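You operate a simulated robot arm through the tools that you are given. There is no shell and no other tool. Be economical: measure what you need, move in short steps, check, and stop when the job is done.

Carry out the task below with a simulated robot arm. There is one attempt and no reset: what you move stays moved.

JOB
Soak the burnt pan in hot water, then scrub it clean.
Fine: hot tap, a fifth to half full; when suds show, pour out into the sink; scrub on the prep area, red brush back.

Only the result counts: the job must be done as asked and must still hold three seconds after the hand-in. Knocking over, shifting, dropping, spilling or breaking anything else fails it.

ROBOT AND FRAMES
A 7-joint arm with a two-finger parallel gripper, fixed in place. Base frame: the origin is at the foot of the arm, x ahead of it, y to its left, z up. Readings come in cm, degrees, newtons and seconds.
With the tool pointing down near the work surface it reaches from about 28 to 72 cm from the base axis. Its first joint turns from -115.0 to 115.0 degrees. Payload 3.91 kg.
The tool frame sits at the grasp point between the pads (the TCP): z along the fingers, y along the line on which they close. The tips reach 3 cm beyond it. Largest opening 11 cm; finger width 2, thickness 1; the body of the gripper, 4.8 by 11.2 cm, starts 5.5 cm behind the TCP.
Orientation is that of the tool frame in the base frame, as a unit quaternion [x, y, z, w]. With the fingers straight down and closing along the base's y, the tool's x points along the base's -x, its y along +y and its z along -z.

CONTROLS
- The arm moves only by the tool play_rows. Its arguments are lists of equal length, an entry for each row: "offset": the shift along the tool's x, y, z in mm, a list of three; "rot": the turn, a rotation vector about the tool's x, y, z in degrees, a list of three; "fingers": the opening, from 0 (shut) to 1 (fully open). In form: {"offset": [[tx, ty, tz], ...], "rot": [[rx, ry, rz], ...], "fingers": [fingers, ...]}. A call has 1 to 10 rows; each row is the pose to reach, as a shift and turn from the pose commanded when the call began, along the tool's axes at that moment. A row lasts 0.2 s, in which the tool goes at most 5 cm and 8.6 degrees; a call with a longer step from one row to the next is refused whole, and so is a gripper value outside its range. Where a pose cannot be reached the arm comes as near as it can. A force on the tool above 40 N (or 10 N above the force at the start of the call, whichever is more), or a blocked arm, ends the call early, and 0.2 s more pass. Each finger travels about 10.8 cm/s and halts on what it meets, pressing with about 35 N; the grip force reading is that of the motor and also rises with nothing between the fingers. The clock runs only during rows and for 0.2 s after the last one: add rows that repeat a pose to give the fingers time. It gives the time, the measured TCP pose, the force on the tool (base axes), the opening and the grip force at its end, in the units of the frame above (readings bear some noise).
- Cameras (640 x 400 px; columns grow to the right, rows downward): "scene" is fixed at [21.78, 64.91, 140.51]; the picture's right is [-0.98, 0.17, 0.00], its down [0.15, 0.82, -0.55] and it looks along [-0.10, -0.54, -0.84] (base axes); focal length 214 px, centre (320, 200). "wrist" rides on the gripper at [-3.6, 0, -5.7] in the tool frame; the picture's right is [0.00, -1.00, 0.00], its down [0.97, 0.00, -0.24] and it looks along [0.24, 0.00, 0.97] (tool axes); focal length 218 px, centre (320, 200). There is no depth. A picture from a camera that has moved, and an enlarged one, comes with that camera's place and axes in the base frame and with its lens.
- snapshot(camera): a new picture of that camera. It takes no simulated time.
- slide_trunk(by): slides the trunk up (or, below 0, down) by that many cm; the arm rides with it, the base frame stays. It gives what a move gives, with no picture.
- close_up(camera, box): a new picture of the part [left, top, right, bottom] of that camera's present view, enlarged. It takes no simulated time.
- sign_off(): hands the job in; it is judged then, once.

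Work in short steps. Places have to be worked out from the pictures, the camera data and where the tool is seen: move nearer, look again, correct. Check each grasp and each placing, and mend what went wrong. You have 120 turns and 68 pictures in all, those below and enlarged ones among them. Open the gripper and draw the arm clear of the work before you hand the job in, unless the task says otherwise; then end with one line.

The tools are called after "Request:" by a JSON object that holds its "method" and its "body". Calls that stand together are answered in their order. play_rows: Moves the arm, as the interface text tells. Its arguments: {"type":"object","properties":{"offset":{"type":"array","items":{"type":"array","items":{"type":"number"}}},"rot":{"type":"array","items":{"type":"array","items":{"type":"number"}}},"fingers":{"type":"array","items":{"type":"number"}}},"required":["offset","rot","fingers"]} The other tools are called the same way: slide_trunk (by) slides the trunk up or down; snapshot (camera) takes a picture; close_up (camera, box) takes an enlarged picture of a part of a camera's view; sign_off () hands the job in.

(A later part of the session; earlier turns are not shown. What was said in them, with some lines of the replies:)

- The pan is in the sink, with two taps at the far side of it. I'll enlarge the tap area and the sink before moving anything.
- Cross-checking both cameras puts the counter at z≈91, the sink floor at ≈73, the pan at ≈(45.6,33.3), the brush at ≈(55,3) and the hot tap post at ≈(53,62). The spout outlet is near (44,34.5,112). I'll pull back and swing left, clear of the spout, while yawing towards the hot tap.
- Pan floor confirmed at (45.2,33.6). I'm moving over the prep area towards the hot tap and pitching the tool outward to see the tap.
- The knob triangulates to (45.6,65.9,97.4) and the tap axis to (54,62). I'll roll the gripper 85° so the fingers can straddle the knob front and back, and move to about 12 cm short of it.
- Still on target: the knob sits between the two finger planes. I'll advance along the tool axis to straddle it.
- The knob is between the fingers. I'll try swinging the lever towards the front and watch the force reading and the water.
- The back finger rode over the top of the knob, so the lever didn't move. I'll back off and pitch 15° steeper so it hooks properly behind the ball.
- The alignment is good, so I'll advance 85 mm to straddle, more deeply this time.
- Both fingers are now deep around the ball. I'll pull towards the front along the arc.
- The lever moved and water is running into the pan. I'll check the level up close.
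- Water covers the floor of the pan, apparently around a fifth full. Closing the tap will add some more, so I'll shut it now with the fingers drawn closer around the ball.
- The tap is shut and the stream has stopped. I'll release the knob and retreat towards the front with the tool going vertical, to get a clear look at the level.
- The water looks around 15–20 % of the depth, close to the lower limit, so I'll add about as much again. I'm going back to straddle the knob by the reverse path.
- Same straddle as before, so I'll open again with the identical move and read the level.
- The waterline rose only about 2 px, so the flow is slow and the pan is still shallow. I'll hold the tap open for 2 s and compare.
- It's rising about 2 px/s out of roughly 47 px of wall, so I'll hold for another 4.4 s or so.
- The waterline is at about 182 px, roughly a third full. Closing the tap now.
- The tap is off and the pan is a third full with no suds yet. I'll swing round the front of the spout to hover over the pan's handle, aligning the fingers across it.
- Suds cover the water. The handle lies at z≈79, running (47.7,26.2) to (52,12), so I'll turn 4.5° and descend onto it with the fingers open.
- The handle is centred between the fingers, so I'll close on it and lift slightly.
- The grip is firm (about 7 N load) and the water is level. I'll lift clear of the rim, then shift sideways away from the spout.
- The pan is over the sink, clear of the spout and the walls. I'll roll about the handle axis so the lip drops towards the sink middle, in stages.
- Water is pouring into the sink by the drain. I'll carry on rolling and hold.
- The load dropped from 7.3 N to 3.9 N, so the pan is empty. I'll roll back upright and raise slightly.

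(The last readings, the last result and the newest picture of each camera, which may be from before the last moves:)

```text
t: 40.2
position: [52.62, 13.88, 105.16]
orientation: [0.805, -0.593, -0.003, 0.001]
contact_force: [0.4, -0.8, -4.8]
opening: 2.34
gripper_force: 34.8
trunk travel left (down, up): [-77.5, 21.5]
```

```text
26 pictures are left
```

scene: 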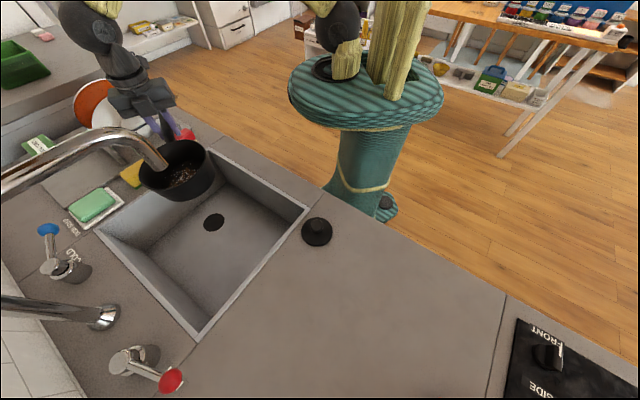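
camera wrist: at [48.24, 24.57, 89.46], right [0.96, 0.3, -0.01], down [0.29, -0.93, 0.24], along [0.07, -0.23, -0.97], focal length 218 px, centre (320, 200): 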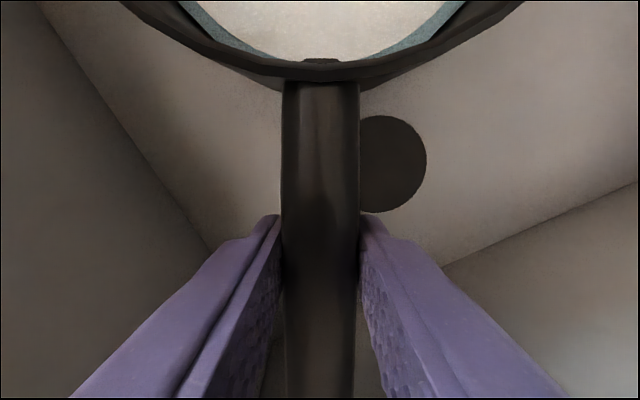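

The pan is upright with no water left. It brushed something mid-roll, likely the spout, but nothing looks displaced. I'll duck lower and away from the spout, then swing round the front towards the prep area.

Request:
{"method": "play_rows", "body": {"offset": [[25.7, 18.4, 30], [28.2, 61.1, 40], [14.9, 104, 40], [-8, 144.1, 30], [-41.2, 173.6, 15], [-74.3, 198.9, 0], [-113.5, 224.4, -15], [-155.9, 239.5, -20], [-201.3, 244.3, -25], [-246, 243.1, -25]], "rot": [[0, 0, 0], [0, 0, 0], [0, 0, 0], [0, 0, 0], [0, 0, 0], [0, 0, 0], [0, 0, 0], [0, 0, 0], [0, 0, 0], [0, 0, 0]], "fingers": [0, 0, 0, 0, 0, 0, 0, 0, 0, 0]}}

Request:
{"method": "snapshot", "body": {"camera": "scene"}}

```text
t: 42.4
position: [22.39, 30.46, 107.67]
orientation: [0.805, -0.593, -0.002, 0.002]
contact_force: [-0.3, -0.2, -3.9]
opening: 2.32
gripper_force: 35.6
trunk travel left (down, up): [-77.5, 21.5]
```

```text
25 pictures are left
```

scene: 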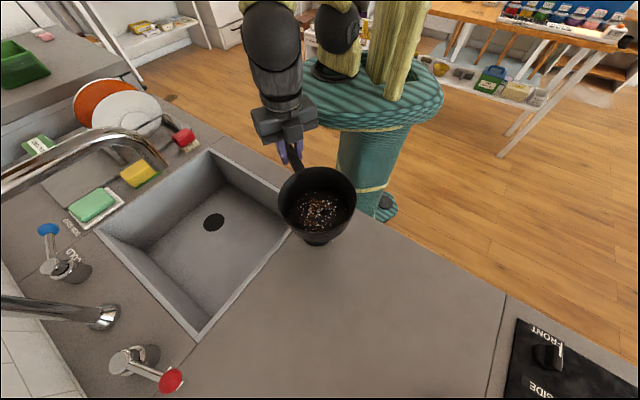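

The pan is clear over the prep side. I'll carry on to the prep area, TCP about (24.3,50.2), and descend to just above the counter.

Request:
{"method": "play_rows", "body": {"offset": [[-37, -15, 0], [-73, -31, 0], [-110, -46, 0], [-146, -61, 0], [-182, -76, 0], [-182, -76, 35], [-182, -76, 65], [-182, -76, 80], [-182, -76, 80]], "rot": [[0, 0, 1.5], [0, 0, 3], [0, 0, 4.5], [0, 0, 6], [0, 0, 7], [0, 0, 7], [0, 0, 7], [0, 0, 7], [0, 0, 7]], "fingers": [0, 0, 0, 0, 0, 0, 0, 0, 0]}}

Request:
{"method": "snapshot", "body": {"camera": "scene"}}

```text
t: 44.4
position: [24.0, 49.87, 99.84]
orientation: [0.767, -0.642, -0.003, 0.001]
contact_force: [-0.7, -0.5, -3.9]
opening: 2.33
gripper_force: 35.1
trunk travel left (down, up): [-77.5, 21.5]
```

```text
24 pictures are left
```

scene: 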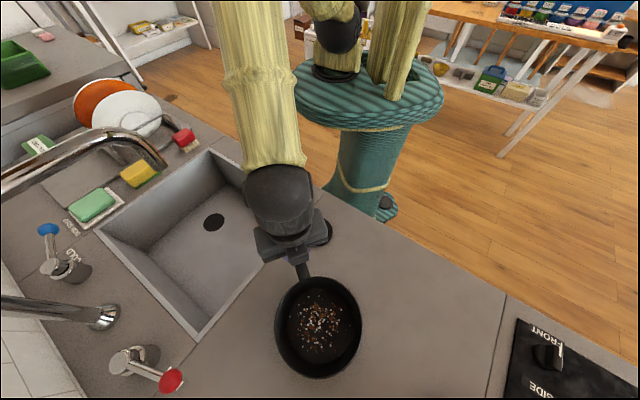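

Good placement. I'll lower gently while watching the force reading.

Request:
{"method": "play_rows", "body": {"offset": [[0, 0, 5], [0, 0, 10], [0, 0, 15], [0, 0, 15]], "rot": [[0, 0, 0], [0, 0, 0], [0, 0, 0], [0, 0, 0]], "fingers": [0, 0, 0, 0]}}

Request:
{"method": "play_rows", "body": {"offset": [[0, 0, 2], [0, 0, 4], [0, 0, 6]], "rot": [[0, 0, 0], [0, 0, 0], [0, 0, 0]], "fingers": [0, 0, 0]}}

```text
t: 45.4
position: [24.14, 49.9, 98.31]
orientation: [0.767, -0.642, -0.003, 0.001]
contact_force: [-0.5, 0.2, -4.2]
opening: 2.35
gripper_force: 35.1
trunk travel left (down, up): [-77.5, 21.5]
```

```text
t: 46.2
position: [24.13, 49.98, 97.74]
orientation: [0.767, -0.641, -0.003, 0.0]
contact_force: [-1.5, -1.8, 0.9]
opening: 2.34
gripper_force: 35.1
trunk travel left (down, up): [-77.5, 21.5]
```

It has made contact, so I'll release and rise.

Request:
{"method": "play_rows", "body": {"offset": [[0, 0, 0], [0, 0, 0], [0, 0, -30], [0, 0, -70], [0, 0, -110], [0, 0, -130]], "rot": [[0, 0, 0], [0, 0, 0], [0, 0, 0], [0, 0, 0], [0, 0, 0], [0, 0, 0]], "fingers": [0.4, 0.5, 0.5, 0.5, 0.5, 0.5]}}

Request:
{"method": "snapshot", "body": {"camera": "wrist"}}

Request:
{"method": "snapshot", "body": {"camera": "scene"}}

```text
t: 47.6
position: [24.04, 49.86, 110.84]
orientation: [0.766, -0.642, -0.001, 0.001]
contact_force: [-0.3, 1.0, 0.2]
opening: 5.5
gripper_force: 0.1
trunk travel left (down, up): [-77.5, 21.5]
```

```text
23 pictures are left
camera wrist: at [23.49, 53.46, 116.51], right [0.98, 0.18, 0.0], down [0.17, -0.96, 0.24], along [0.04, -0.23, -0.97], focal length 218 px, centre (320, 200)
```

wrist: 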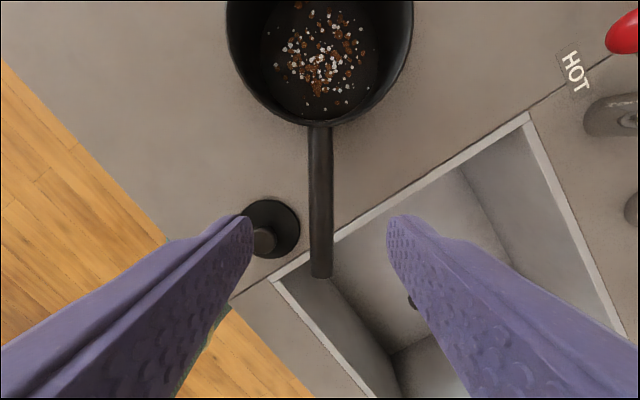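

```text
22 pictures are left
```

scene: 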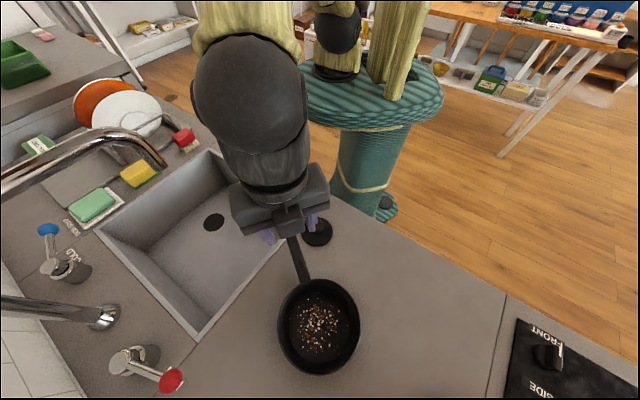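

The pan sits on the prep area at ≈(22,62.5) with residue to scrub. Next the brush, so I'll take a closer look at it from the scene camera.

Request:
{"method": "close_up", "body": {"camera": "scene", "box": [145, 100, 225, 170]}}

Request:
{"method": "play_rows", "body": {"offset": [[45, 0, 0], [90, 0, 0], [135, 0, 0], [180, 0, 0], [225, 0, 0], [260, -30, 0], [290, -65, 0], [310, -105, 0]], "rot": [[0, 0, 0], [0, 0, 0], [0, 0, 0], [0, 0, 0], [0, 0, 0], [0, 0, 0], [0, 0, 0], [0, 0, 0]], "fingers": [0.5, 0.5, 0.5, 0.5, 0.5, 0.5, 0.5, 0.5]}}

```text
5.71 times, centred on (185, 135) of scene
camera zoom: at [21.78, 64.91, 140.51], right [-0.98, 0.17, 0.0], down [0.15, 0.82, -0.55], along [-0.1, -0.54, -0.84], focal length 1226 px, centre (1091, 571)
```

zoom: 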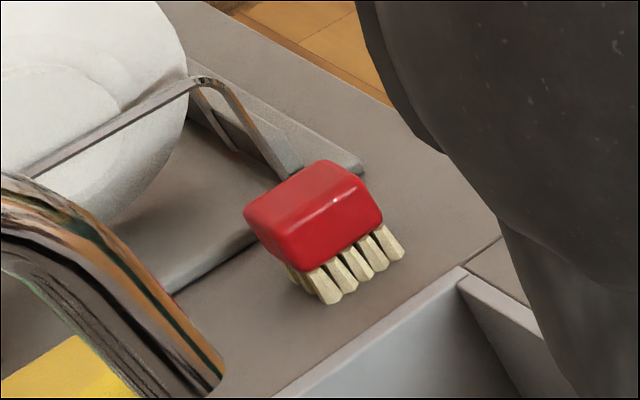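

```text
t: 49.4
position: [40.09, 21.26, 110.65]
orientation: [0.768, -0.641, -0.002, 0.0]
contact_force: [0.6, -0.2, 0.6]
opening: 5.48
gripper_force: 0.0
trunk travel left (down, up): [-77.5, 21.5]
```

The brush stands on its bristles at ≈(53.7,5.6), edges aligned with the counter and top at z≈95. I'll hover over it with the fingers closing along the counter's depth, clear of the dish rack.

Request:
{"method": "play_rows", "body": {"offset": [[36, -21, 5], [72, -42, 10], [108, -64, 15], [144, -85, 20], [179, -106, 26], [179, -106, 26]], "rot": [[0, 0, -7], [0, 0, -14], [0, 0, -21], [0, 0, -28], [0, 0, -35], [0, 0, -35]], "fingers": [0.75, 0.75, 0.75, 0.75, 0.75, 0.75]}}

Request:
{"method": "snapshot", "body": {"camera": "wrist"}}

```text
t: 50.8
position: [53.44, 5.44, 107.97]
orientation: [0.925, -0.38, -0.002, 0.0]
contact_force: [-0.9, -0.1, 0.4]
opening: 8.27
gripper_force: 0.0
trunk travel left (down, up): [-77.5, 21.5]
```

```text
20 pictures are left
camera wrist: at [50.99, 8.04, 113.63], right [0.7, 0.71, 0.0], down [0.69, -0.68, 0.24], along [0.17, -0.17, -0.97], focal length 218 px, centre (320, 200)
```

wrist: 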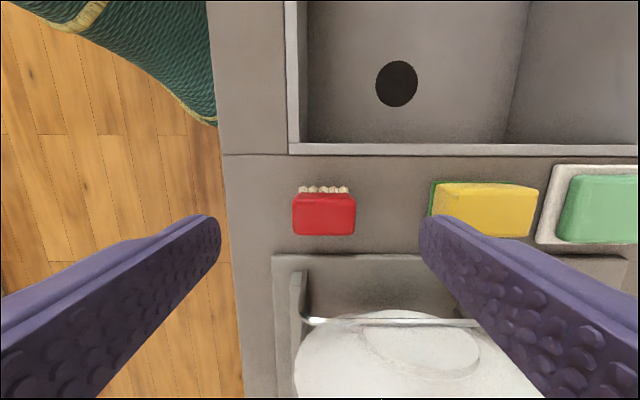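

The near-vertical view refines the brush to ≈(55.2,4.2) with its top at z≈94. I'll centre on it and descend to TCP z≈95.

Request:
{"method": "play_rows", "body": {"offset": [[21, -3, 35], [21, -3, 70], [21, -3, 100], [21, -3, 120], [21, -3, 129], [21, -3, 129]], "rot": [[0, 0, 0], [0, 0, 0], [0, 0, 0], [0, 0, 0], [0, 0, 0], [0, 0, 0]], "fingers": [0.75, 0.75, 0.75, 0.75, 0.75, 0.75]}}

Request:
{"method": "snapshot", "body": {"camera": "wrist"}}

```text
t: 52.2
position: [55.04, 4.17, 94.94]
orientation: [0.924, -0.382, -0.003, 0.0]
contact_force: [0.2, -0.4, -0.2]
opening: 8.27
gripper_force: 0.1
trunk travel left (down, up): [-77.5, 21.5]
```

```text
19 pictures are left
camera wrist: at [52.62, 6.77, 100.64], right [0.71, 0.71, 0.0], down [0.69, -0.69, 0.24], along [0.17, -0.17, -0.97], focal length 218 px, centre (320, 200)
```

wrist: 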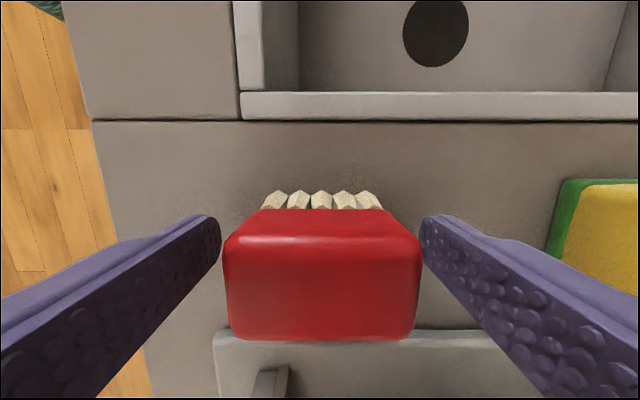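

The brush is centred between the pads. I'll close gently and confirm the grip with a small lift.

Request:
{"method": "play_rows", "body": {"offset": [[0, 0, 0], [0, 0, 0], [0, 0, 0], [0, 0, -15], [0, 0, -50], [0, 0, -95], [0, 0, -140]], "rot": [[0, 0, 0], [0, 0, 0], [0, 0, 0], [0, 0, 0], [0, 0, 0], [0, 0, 0], [0, 0, 0]], "fingers": [0.3, 0.3, 0.3, 0.3, 0.3, 0.3, 0.3]}}

Request:
{"method": "snapshot", "body": {"camera": "wrist"}}

```text
t: 53.8
position: [55.11, 4.01, 109.21]
orientation: [0.925, -0.381, -0.003, 0.0]
contact_force: [-0.5, -0.3, -0.4]
opening: 5.76
gripper_force: 35.4
trunk travel left (down, up): [-77.5, 21.5]
```

```text
18 pictures are left
camera wrist: at [52.62, 6.62, 114.81], right [0.71, 0.71, 0.0], down [0.69, -0.68, 0.24], along [0.17, -0.17, -0.97], focal length 218 px, centre (320, 200)
```

wrist: 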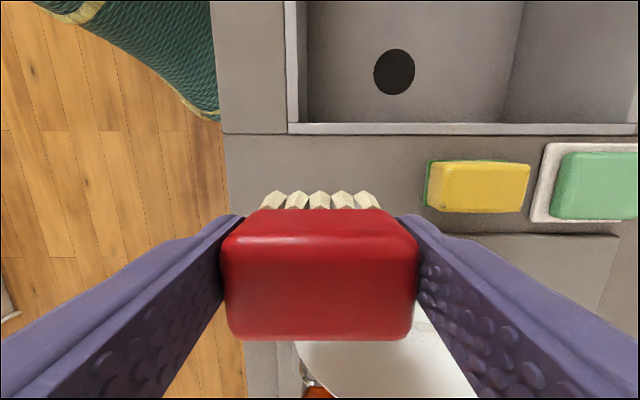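

The brush is held firmly. I'll carry it round the front of the spout towards the pan.

Request:
{"method": "play_rows", "body": {"offset": [[-34.8, 34.5, 0], [-73.2, 65.5, 0], [-117.2, 88, 0], [-163.2, 98.4, 0], [-212, 98.2, 0], [-260, 92.4, 0], [-307.5, 84.4, 0], [-354, 71.4, 0], [-398.5, 52.1, 0], [-438, 25, 0]], "rot": [[0, 0, 0], [0, 0, 0], [0, 0, 0], [0, 0, 0], [0, 0, 0], [0, 0, 0], [0, 0, 0], [0, 0, 0], [0, 0, 0], [0, 0, 0]], "fingers": [0.3, 0.3, 0.3, 0.3, 0.3, 0.3, 0.3, 0.3, 0.3, 0.3]}}

```text
t: 56.0
position: [22.37, 33.51, 109.14]
orientation: [0.924, -0.382, -0.002, 0.001]
contact_force: [0.1, 1.1, -0.9]
opening: 5.75
gripper_force: 34.7
trunk travel left (down, up): [-77.5, 21.5]
```

Now over to above the pan centre at (22,62.5).

Request:
{"method": "play_rows", "body": {"offset": [[-34.5, -34, 0], [-69, -68, 0], [-103.5, -101.5, 0], [-138, -135.5, 0], [-172.5, -169, 0], [-207, -203, 0], [-207, -203, 30]], "rot": [[0, 0, 0], [0, 0, 0], [0, 0, 0], [0, 0, 0], [0, 0, 0], [0, 0, 0], [0, 0, 0]], "fingers": [0.3, 0.3, 0.3, 0.3, 0.3, 0.3, 0.3]}}

Request:
{"method": "snapshot", "body": {"camera": "wrist"}}

Request:
{"method": "snapshot", "body": {"camera": "scene"}}

```text
t: 57.6
position: [22.07, 62.45, 106.16]
orientation: [0.924, -0.382, -0.002, 0.001]
contact_force: [-0.2, -0.2, -0.8]
opening: 5.76
gripper_force: 35.3
trunk travel left (down, up): [-77.5, 21.5]
```

```text
17 pictures are left
camera wrist: at [19.55, 65.05, 111.89], right [0.71, 0.71, 0.0], down [0.69, -0.68, 0.24], along [0.17, -0.17, -0.97], focal length 218 px, centre (320, 200)
```

wrist: 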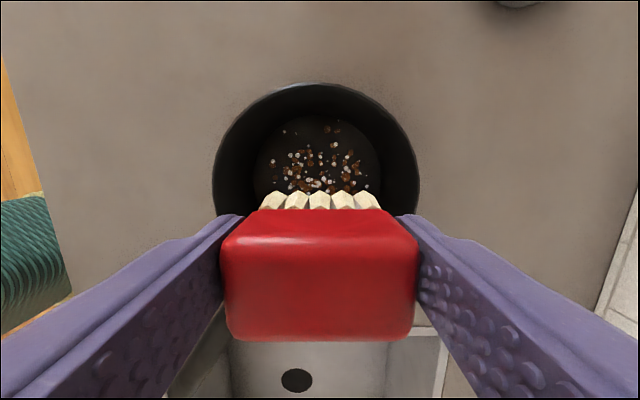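

```text
16 pictures are left
```

scene: 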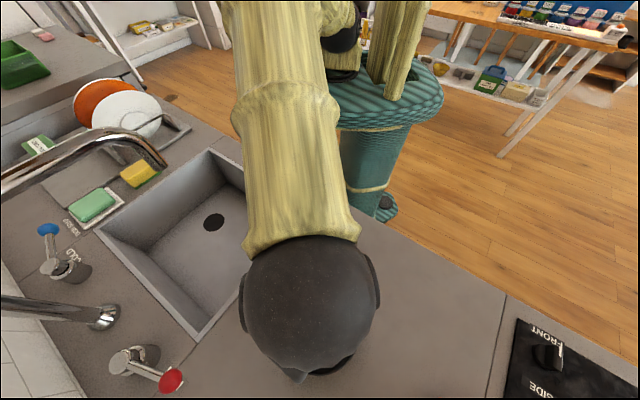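

The pan centre is about 0.9 cm along tool −x, with floor radius ≈6 cm. I'll centre there and lower the bristles to just above the floor.

Request:
{"method": "play_rows", "body": {"offset": [[-8, 3, 20], [-8, 3, 45], [-8, 3, 70], [-8, 3, 90], [-8, 3, 101], [-8, 3, 101]], "rot": [[0, 0, 0], [0, 0, 0], [0, 0, 0], [0, 0, 0], [0, 0, 0], [0, 0, 0]], "fingers": [0.3, 0.3, 0.3, 0.3, 0.3, 0.3]}}

Request:
{"method": "play_rows", "body": {"offset": [[0, 0, 2], [0, 0, 4], [0, 0, 6], [0, 0, 6]], "rot": [[0, 0, 0], [0, 0, 0], [0, 0, 0], [0, 0, 0]], "fingers": [0.3, 0.3, 0.3, 0.3]}}

Request:
{"method": "snapshot", "body": {"camera": "wrist"}}

```text
t: 59.0
position: [21.19, 62.67, 96.1]
orientation: [0.924, -0.382, -0.003, -0.001]
contact_force: [-0.4, -0.4, -1.2]
opening: 5.77
gripper_force: 34.9
trunk travel left (down, up): [-77.5, 21.5]
```

```text
t: 60.0
position: [21.13, 62.73, 95.44]
orientation: [0.924, -0.382, -0.002, 0.001]
contact_force: [-0.8, 0.4, -0.5]
opening: 5.75
gripper_force: 34.6
trunk travel left (down, up): [-77.5, 21.5]
```

```text
15 pictures are left
camera wrist: at [18.71, 65.27, 101.23], right [0.71, 0.71, 0.0], down [0.69, -0.68, 0.24], along [0.17, -0.17, -0.97], focal length 218 px, centre (320, 200)
```

wrist: 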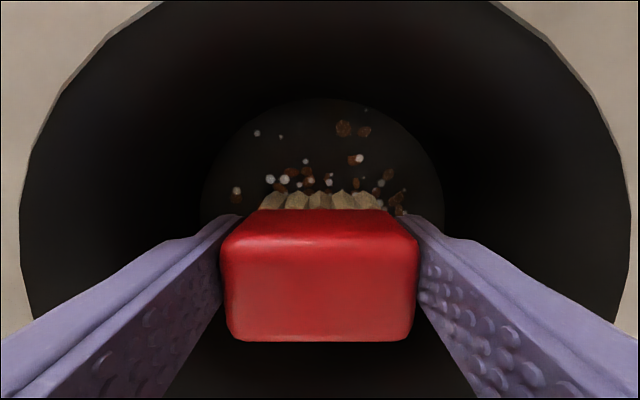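

No contact yet, so I'll lower further in 1–2 mm steps.

Request:
{"method": "play_rows", "body": {"offset": [[0, 0, 2], [0, 0, 4], [0, 0, 4]], "rot": [[0, 0, 0], [0, 0, 0], [0, 0, 0]], "fingers": [0.3, 0.3, 0.3]}}

Request:
{"method": "play_rows", "body": {"offset": [[0, 0, 1], [0, 0, 2], [0, 0, 2]], "rot": [[0, 0, 0], [0, 0, 0], [0, 0, 0]], "fingers": [0.3, 0.3, 0.3]}}

```text
t: 60.8
position: [21.16, 62.63, 95.62]
orientation: [0.924, -0.382, -0.002, -0.002]
contact_force: [1.6, 1.7, 24.7]
opening: 5.76
gripper_force: 34.5
trunk travel left (down, up): [-77.5, 21.5]
```

```text
t: 61.6
position: [21.17, 62.59, 95.07]
orientation: [0.924, -0.382, -0.002, -0.002]
contact_force: [1.9, 3.6, 26.2]
opening: 5.75
gripper_force: 34.8
trunk travel left (down, up): [-77.5, 21.5]
```

Firm contact at about 25 N. I'll ease off 3 mm and make short strokes.

Request:
{"method": "play_rows", "body": {"offset": [[0, 0, -3], [-8, 0, -3], [-15, 0, -3], [-5, 0, -3], [8, 0, -3], [15, 0, -3], [8, 0, -3], [0, 8, -3], [0, 0, -3], [0, -8, -3]], "rot": [[0, 0, 0], [0, 0, 0], [0, 0, 0], [0, 0, 0], [0, 0, 0], [0, 0, 0], [0, 0, 0], [0, 0, 0], [0, 0, 0], [0, 0, 0]], "fingers": [0.3, 0.3, 0.3, 0.3, 0.3, 0.3, 0.3, 0.3, 0.3, 0.3]}}

Request:
{"method": "snapshot", "body": {"camera": "wrist"}}

```text
t: 63.8
position: [21.85, 63.15, 95.29]
orientation: [0.924, -0.381, -0.004, 0.0]
contact_force: [0.3, 0.3, -1.1]
opening: 5.75
gripper_force: 34.9
trunk travel left (down, up): [-77.5, 21.5]
```

```text
14 pictures are left
camera wrist: at [19.26, 65.83, 100.93], right [0.7, 0.71, 0.0], down [0.69, -0.68, 0.24], along [0.17, -0.17, -0.97], focal length 218 px, centre (320, 200)
```

wrist: 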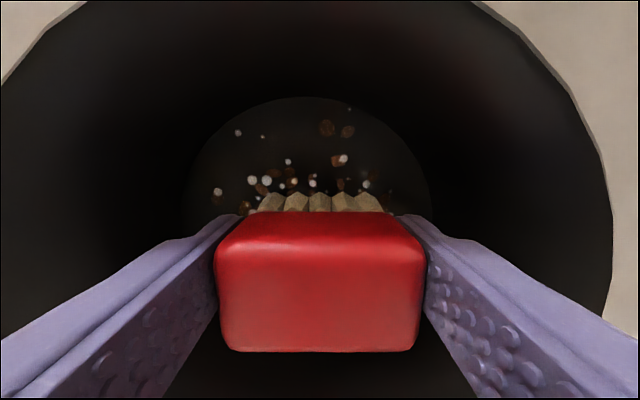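

The brush slid slightly up in the grip, so these strokes were too light. I'll press 3 mm lower and scrub around.

Request:
{"method": "play_rows", "body": {"offset": [[0, 8, 3], [-10, 8, 3], [-18, 8, 3], [-8, 8, 3], [5, 8, 3], [15, 8, 3], [5, 14, 3], [-8, 14, 3], [-8, 2, 3], [0, 8, 3]], "rot": [[0, 0, 0], [0, 0, 0], [0, 0, 0], [0, 0, 0], [0, 0, 0], [0, 0, 0], [0, 0, 0], [0, 0, 0], [0, 0, 0], [0, 0, 0]], "fingers": [0.3, 0.3, 0.3, 0.3, 0.3, 0.3, 0.3, 0.3, 0.3, 0.3]}}

Request:
{"method": "snapshot", "body": {"camera": "wrist"}}

```text
t: 66.0
position: [21.03, 62.63, 95.24]
orientation: [0.925, -0.38, -0.003, -0.001]
contact_force: [-2.3, 4.0, 17.7]
opening: 5.75
gripper_force: 35.3
trunk travel left (down, up): [-77.5, 21.5]
```

```text
13 pictures are left
camera wrist: at [18.56, 65.18, 100.85], right [0.7, 0.71, 0.0], down [0.69, -0.69, 0.23], along [0.17, -0.16, -0.97], focal length 218 px, centre (320, 200)
```

wrist: 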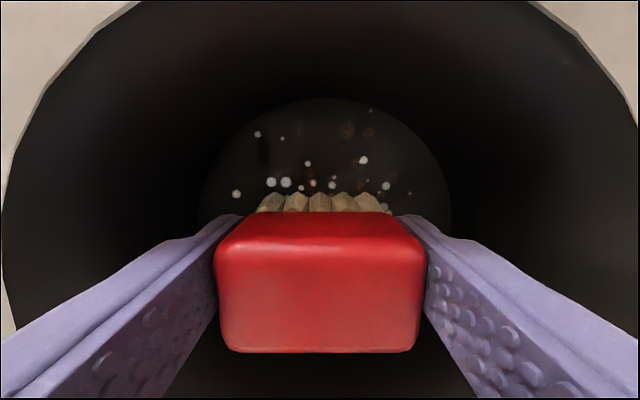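

The brown residue is fading with contact at 18 N. Repeating the strokes.

Request:
{"method": "play_rows", "body": {"offset": [[-10, 0, 0], [-18, 0, 0], [-8, 0, 0], [5, 0, 0], [15, 0, 0], [5, 8, 0], [-8, 8, 0], [-8, -8, 0], [5, -8, 0], [0, 0, 0]], "rot": [[0, 0, 0], [0, 0, 0], [0, 0, 0], [0, 0, 0], [0, 0, 0], [0, 0, 0], [0, 0, 0], [0, 0, 0], [0, 0, 0], [0, 0, 0]], "fingers": [0.3, 0.3, 0.3, 0.3, 0.3, 0.3, 0.3, 0.3, 0.3, 0.3]}}

Request:
{"method": "play_rows", "body": {"offset": [[-10, 0, 0], [-18, 0, 0], [-8, 0, 0], [5, 0, 0], [15, 0, 0], [5, 8, 0], [-8, 8, 0], [-8, -8, 0], [5, -8, 0], [0, 0, 0]], "rot": [[0, 0, 0], [0, 0, 0], [0, 0, 0], [0, 0, 0], [0, 0, 0], [0, 0, 0], [0, 0, 0], [0, 0, 0], [0, 0, 0], [0, 0, 0]], "fingers": [0.3, 0.3, 0.3, 0.3, 0.3, 0.3, 0.3, 0.3, 0.3, 0.3]}}

Request:
{"method": "snapshot", "body": {"camera": "wrist"}}

```text
t: 68.2
position: [21.41, 62.58, 95.08]
orientation: [0.924, -0.382, -0.001, -0.001]
contact_force: [6.4, 1.8, 21.1]
opening: 5.76
gripper_force: 34.7
trunk travel left (down, up): [-77.5, 21.5]
```

```text
t: 70.4
position: [21.42, 62.48, 95.28]
orientation: [0.924, -0.382, -0.001, -0.002]
contact_force: [6.2, 1.6, 17.6]
opening: 5.79
gripper_force: 34.7
trunk travel left (down, up): [-77.5, 21.5]
```

```text
12 pictures are left
camera wrist: at [18.88, 65.07, 100.79], right [0.71, 0.71, 0.0], down [0.69, -0.69, 0.24], along [0.17, -0.17, -0.97], focal length 218 px, centre (320, 200)
```

wrist: 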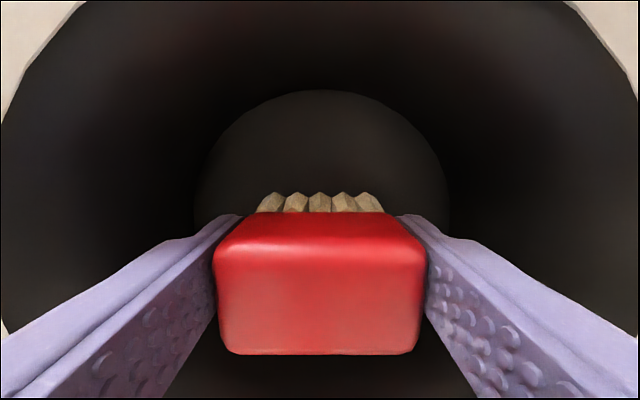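

The visible floor is clean. I'll lift straight up and check the whole pan.

Request:
{"method": "play_rows", "body": {"offset": [[0, 0, -15], [0, 0, -45], [0, 0, -85], [0, 0, -125], [0, 0, -145]], "rot": [[0, 0, 0], [0, 0, 0], [0, 0, 0], [0, 0, 0], [0, 0, 0]], "fingers": [0.3, 0.3, 0.3, 0.3, 0.3]}}

Request:
{"method": "snapshot", "body": {"camera": "wrist"}}

```text
t: 71.6
position: [21.16, 62.55, 109.56]
orientation: [0.924, -0.382, -0.003, 0.0]
contact_force: [0.7, -0.7, -0.7]
opening: 5.73
gripper_force: 34.8
trunk travel left (down, up): [-77.5, 21.5]
```

```text
11 pictures are left
camera wrist: at [18.71, 65.2, 115.25], right [0.71, 0.71, 0.0], down [0.69, -0.69, 0.24], along [0.17, -0.17, -0.97], focal length 218 px, centre (320, 200)
```

wrist: 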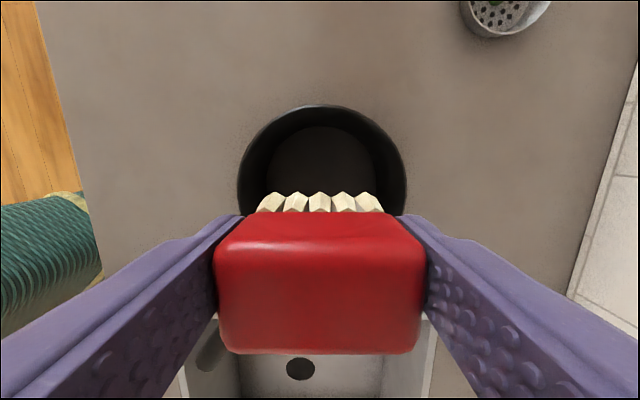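

Pan looks clean from here. I'll take the brush back by the reverse route.

Request:
{"method": "play_rows", "body": {"offset": [[35.5, 33, 0], [71, 66, 0], [106.5, 99, 0], [142, 132, 0], [177.5, 165, 0], [211, 197, 0], [211, 197, 0]], "rot": [[0, 0, 0], [0, 0, 0], [0, 0, 0], [0, 0, 0], [0, 0, 0], [0, 0, 0], [0, 0, 0]], "fingers": [0.3, 0.3, 0.3, 0.3, 0.3, 0.3, 0.3]}}

Request:
{"method": "play_rows", "body": {"offset": [[39.5, 27.1, 0], [84, 46.4, 0], [130.5, 59.4, 0], [178, 67.4, 0], [226, 73.2, 0], [274.8, 73.4, 0], [320.8, 63, 0], [364.8, 40.5, 0], [403.2, 9.5, 0], [438, -25, 0]], "rot": [[0, 0, 0], [0, 0, 0], [0, 0, 0], [0, 0, 0], [0, 0, 0], [0, 0, 0], [0, 0, 0], [0, 0, 0], [0, 0, 0], [0, 0, 0]], "fingers": [0.3, 0.3, 0.3, 0.3, 0.3, 0.3, 0.3, 0.3, 0.3, 0.3]}}

Request:
{"method": "close_up", "body": {"camera": "scene", "box": [240, 210, 400, 400]}}

```text
t: 73.2
position: [22.32, 33.78, 109.33]
orientation: [0.924, -0.382, -0.003, 0.001]
contact_force: [0.0, -0.4, -1.2]
opening: 5.74
gripper_force: 35.0
trunk travel left (down, up): [-77.5, 21.5]
```

```text
t: 75.4
position: [55.42, 4.69, 109.05]
orientation: [0.925, -0.381, -0.003, 0.001]
contact_force: [0.9, 0.0, -1.3]
opening: 5.76
gripper_force: 34.6
trunk travel left (down, up): [-77.5, 21.5]
```

```text
2.11 times, centred on (320, 305) of scene
camera zoom: at [21.78, 64.91, 140.51], right [-0.98, 0.17, 0.0], down [0.15, 0.82, -0.55], along [-0.1, -0.54, -0.84], focal length 452 px, centre (320, -21)
```

zoom: 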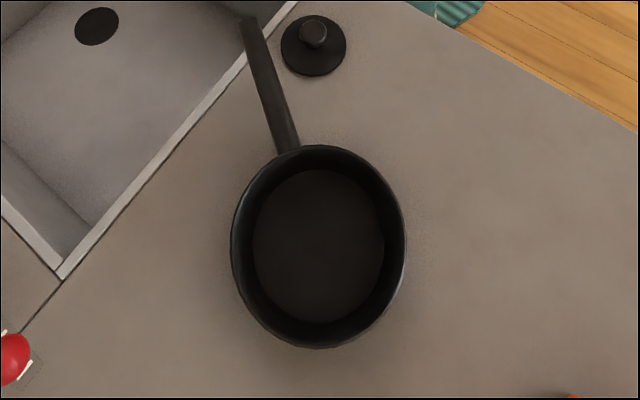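

The pan is spotless. I'll correct the small lateral error to the original brush spot (55.05,4.1) and descend.

Request:
{"method": "play_rows", "body": {"offset": [[1, 6, 30], [1, 6, 65], [1, 6, 95], [1, 6, 120], [1, 6, 136], [1, 6, 136]], "rot": [[0, 0, 0], [0, 0, 0], [0, 0, 0], [0, 0, 0], [0, 0, 0], [0, 0, 0]], "fingers": [0.3, 0.3, 0.3, 0.3, 0.3, 0.3]}}

Request:
{"method": "snapshot", "body": {"camera": "wrist"}}

```text
t: 76.8
position: [54.6, 4.23, 95.64]
orientation: [0.925, -0.38, -0.003, -0.001]
contact_force: [-0.6, -0.4, -1.6]
opening: 5.77
gripper_force: 35.3
trunk travel left (down, up): [-77.5, 21.5]
```

```text
9 pictures are left
camera wrist: at [52.17, 6.77, 101.34], right [0.71, 0.71, 0.0], down [0.69, -0.68, 0.24], along [0.17, -0.17, -0.97], focal length 218 px, centre (320, 200)
```

wrist: 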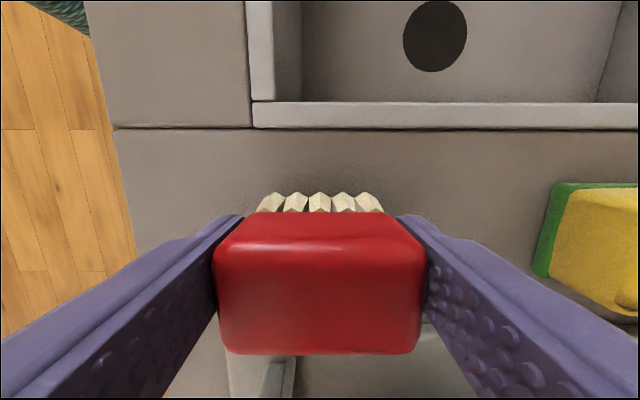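

It's about 4 mm off the original spot, so I'll correct and lower gently to contact.

Request:
{"method": "play_rows", "body": {"offset": [[3, -3, 3], [3, -3, 6], [3, -3, 8], [3, -3, 8]], "rot": [[0, 0, 0], [0, 0, 0], [0, 0, 0], [0, 0, 0]], "fingers": [0.3, 0.3, 0.3, 0.3]}}

Request:
{"method": "play_rows", "body": {"offset": [[0, 0, 1], [0, 0, 2], [0, 0, 2]], "rot": [[0, 0, 0], [0, 0, 0], [0, 0, 0]], "fingers": [0.3, 0.3, 0.3]}}

```text
t: 77.8
position: [55.07, 4.24, 94.85]
orientation: [0.924, -0.382, -0.004, 0.0]
contact_force: [-0.5, 0.0, -1.0]
opening: 5.74
gripper_force: 35.3
trunk travel left (down, up): [-77.5, 21.5]
```

```text
t: 78.6
position: [55.19, 4.07, 94.69]
orientation: [0.924, -0.382, -0.003, 0.0]
contact_force: [-0.6, 0.8, -0.6]
opening: 5.77
gripper_force: 35.5
trunk travel left (down, up): [-77.5, 21.5]
```

Position matches; no contact yet, so a couple of millimetres more.

Request:
{"method": "play_rows", "body": {"offset": [[0, 0, 1], [0, 0, 2], [0, 0, 2]], "rot": [[0, 0, 0], [0, 0, 0], [0, 0, 0]], "fingers": [0.3, 0.3, 0.3]}}

```text
t: 79.4
position: [55.07, 4.19, 94.44]
orientation: [0.924, -0.382, -0.002, 0.001]
contact_force: [-0.2, -0.9, 3.2]
opening: 5.77
gripper_force: 34.9
trunk travel left (down, up): [-77.5, 21.5]
```

Bristles are in contact (3 N). I'll release and rise straight up.

Request:
{"method": "play_rows", "body": {"offset": [[0, 0, 0], [0, 0, 0], [0, 0, 0], [0, 0, -20], [0, 0, -60], [0, 0, -105], [0, 0, -150]], "rot": [[0, 0, 0], [0, 0, 0], [0, 0, 0], [0, 0, 0], [0, 0, 0], [0, 0, 0], [0, 0, 0]], "fingers": [0.65, 0.75, 0.75, 0.75, 0.75, 0.75, 0.75]}}

Request:
{"method": "snapshot", "body": {"camera": "wrist"}}

Request:
{"method": "snapshot", "body": {"camera": "scene"}}

```text
t: 81.0
position: [55.29, 4.27, 109.5]
orientation: [0.924, -0.381, -0.002, 0.0]
contact_force: [-0.7, 0.0, -0.3]
opening: 8.22
gripper_force: 0.1
trunk travel left (down, up): [-77.5, 21.5]
```

```text
8 pictures are left
camera wrist: at [52.75, 6.83, 115.17], right [0.7, 0.71, 0.0], down [0.69, -0.68, 0.24], along [0.17, -0.17, -0.97], focal length 218 px, centre (320, 200)
```

wrist: 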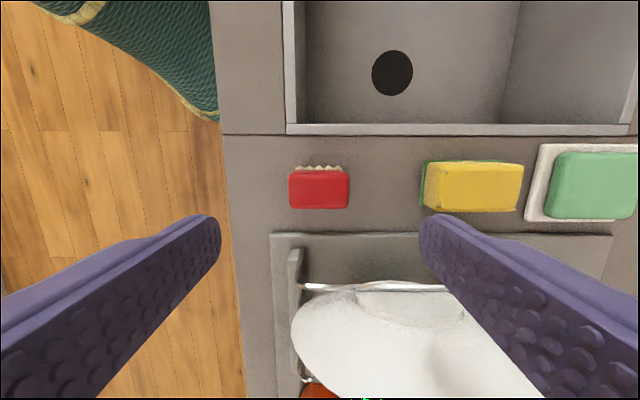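

```text
7 pictures are left
```

scene: 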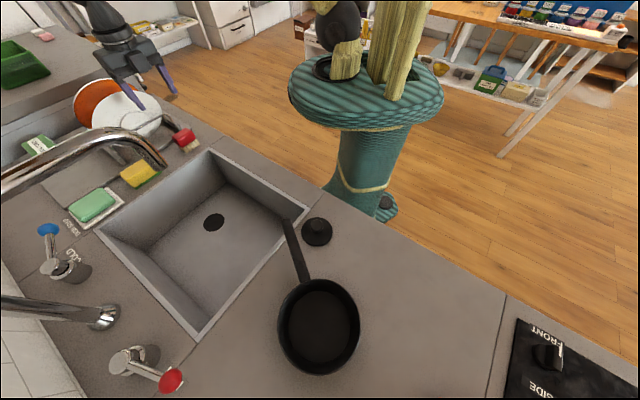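

The brush is back upright in its spot, the pan is clean on the prep area, and the tap is shut. I'll draw the arm up and back, clear of everything.

Request:
{"method": "play_rows", "body": {"offset": [[0, 0, -45], [-30, 30, -60], [-60, 60, -60], [-60, 60, -60]], "rot": [[0, 0, 0], [0, 0, 0], [0, 0, 0], [0, 0, 0]], "fingers": [1, 1, 1, 1]}}

Request:
{"method": "close_up", "body": {"camera": "scene", "box": [80, 90, 260, 200]}}

```text
t: 82.0
position: [46.78, 4.2, 115.35]
orientation: [0.924, -0.382, -0.003, 0.0]
contact_force: [0.2, 0.2, 0.5]
opening: 11.0
gripper_force: 0.1
trunk travel left (down, up): [-77.5, 21.5]
```

```text
3.56 times, centred on (170, 145) of scene
camera zoom: at [21.78, 64.91, 140.51], right [-0.98, 0.17, 0.0], down [0.15, 0.82, -0.55], along [-0.1, -0.54, -0.84], focal length 763 px, centre (853, 396)
```

zoom: 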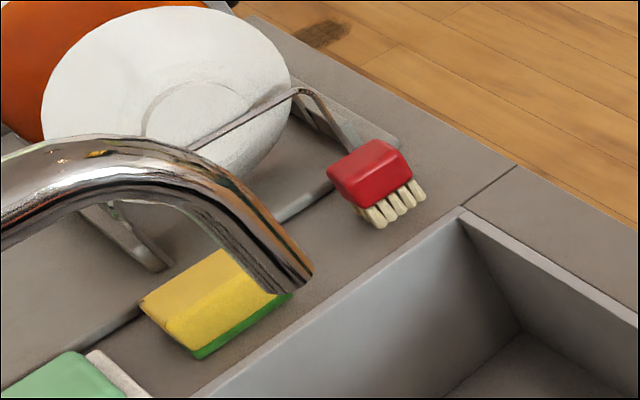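

Everything is in place and the arm is clear, so I'm handing in.

Request:
{"method": "sign_off", "body": {}}

```text
The job is handed in.
```

The pan was soaked in hot water to about a third full, poured out into the sink once suds showed, and scrubbed clean on the prep area; the red brush is back and the hot tap is off, though the pan met light contact (about 5 N, probably the spout) while being rolled upright, with nothing visibly moved.
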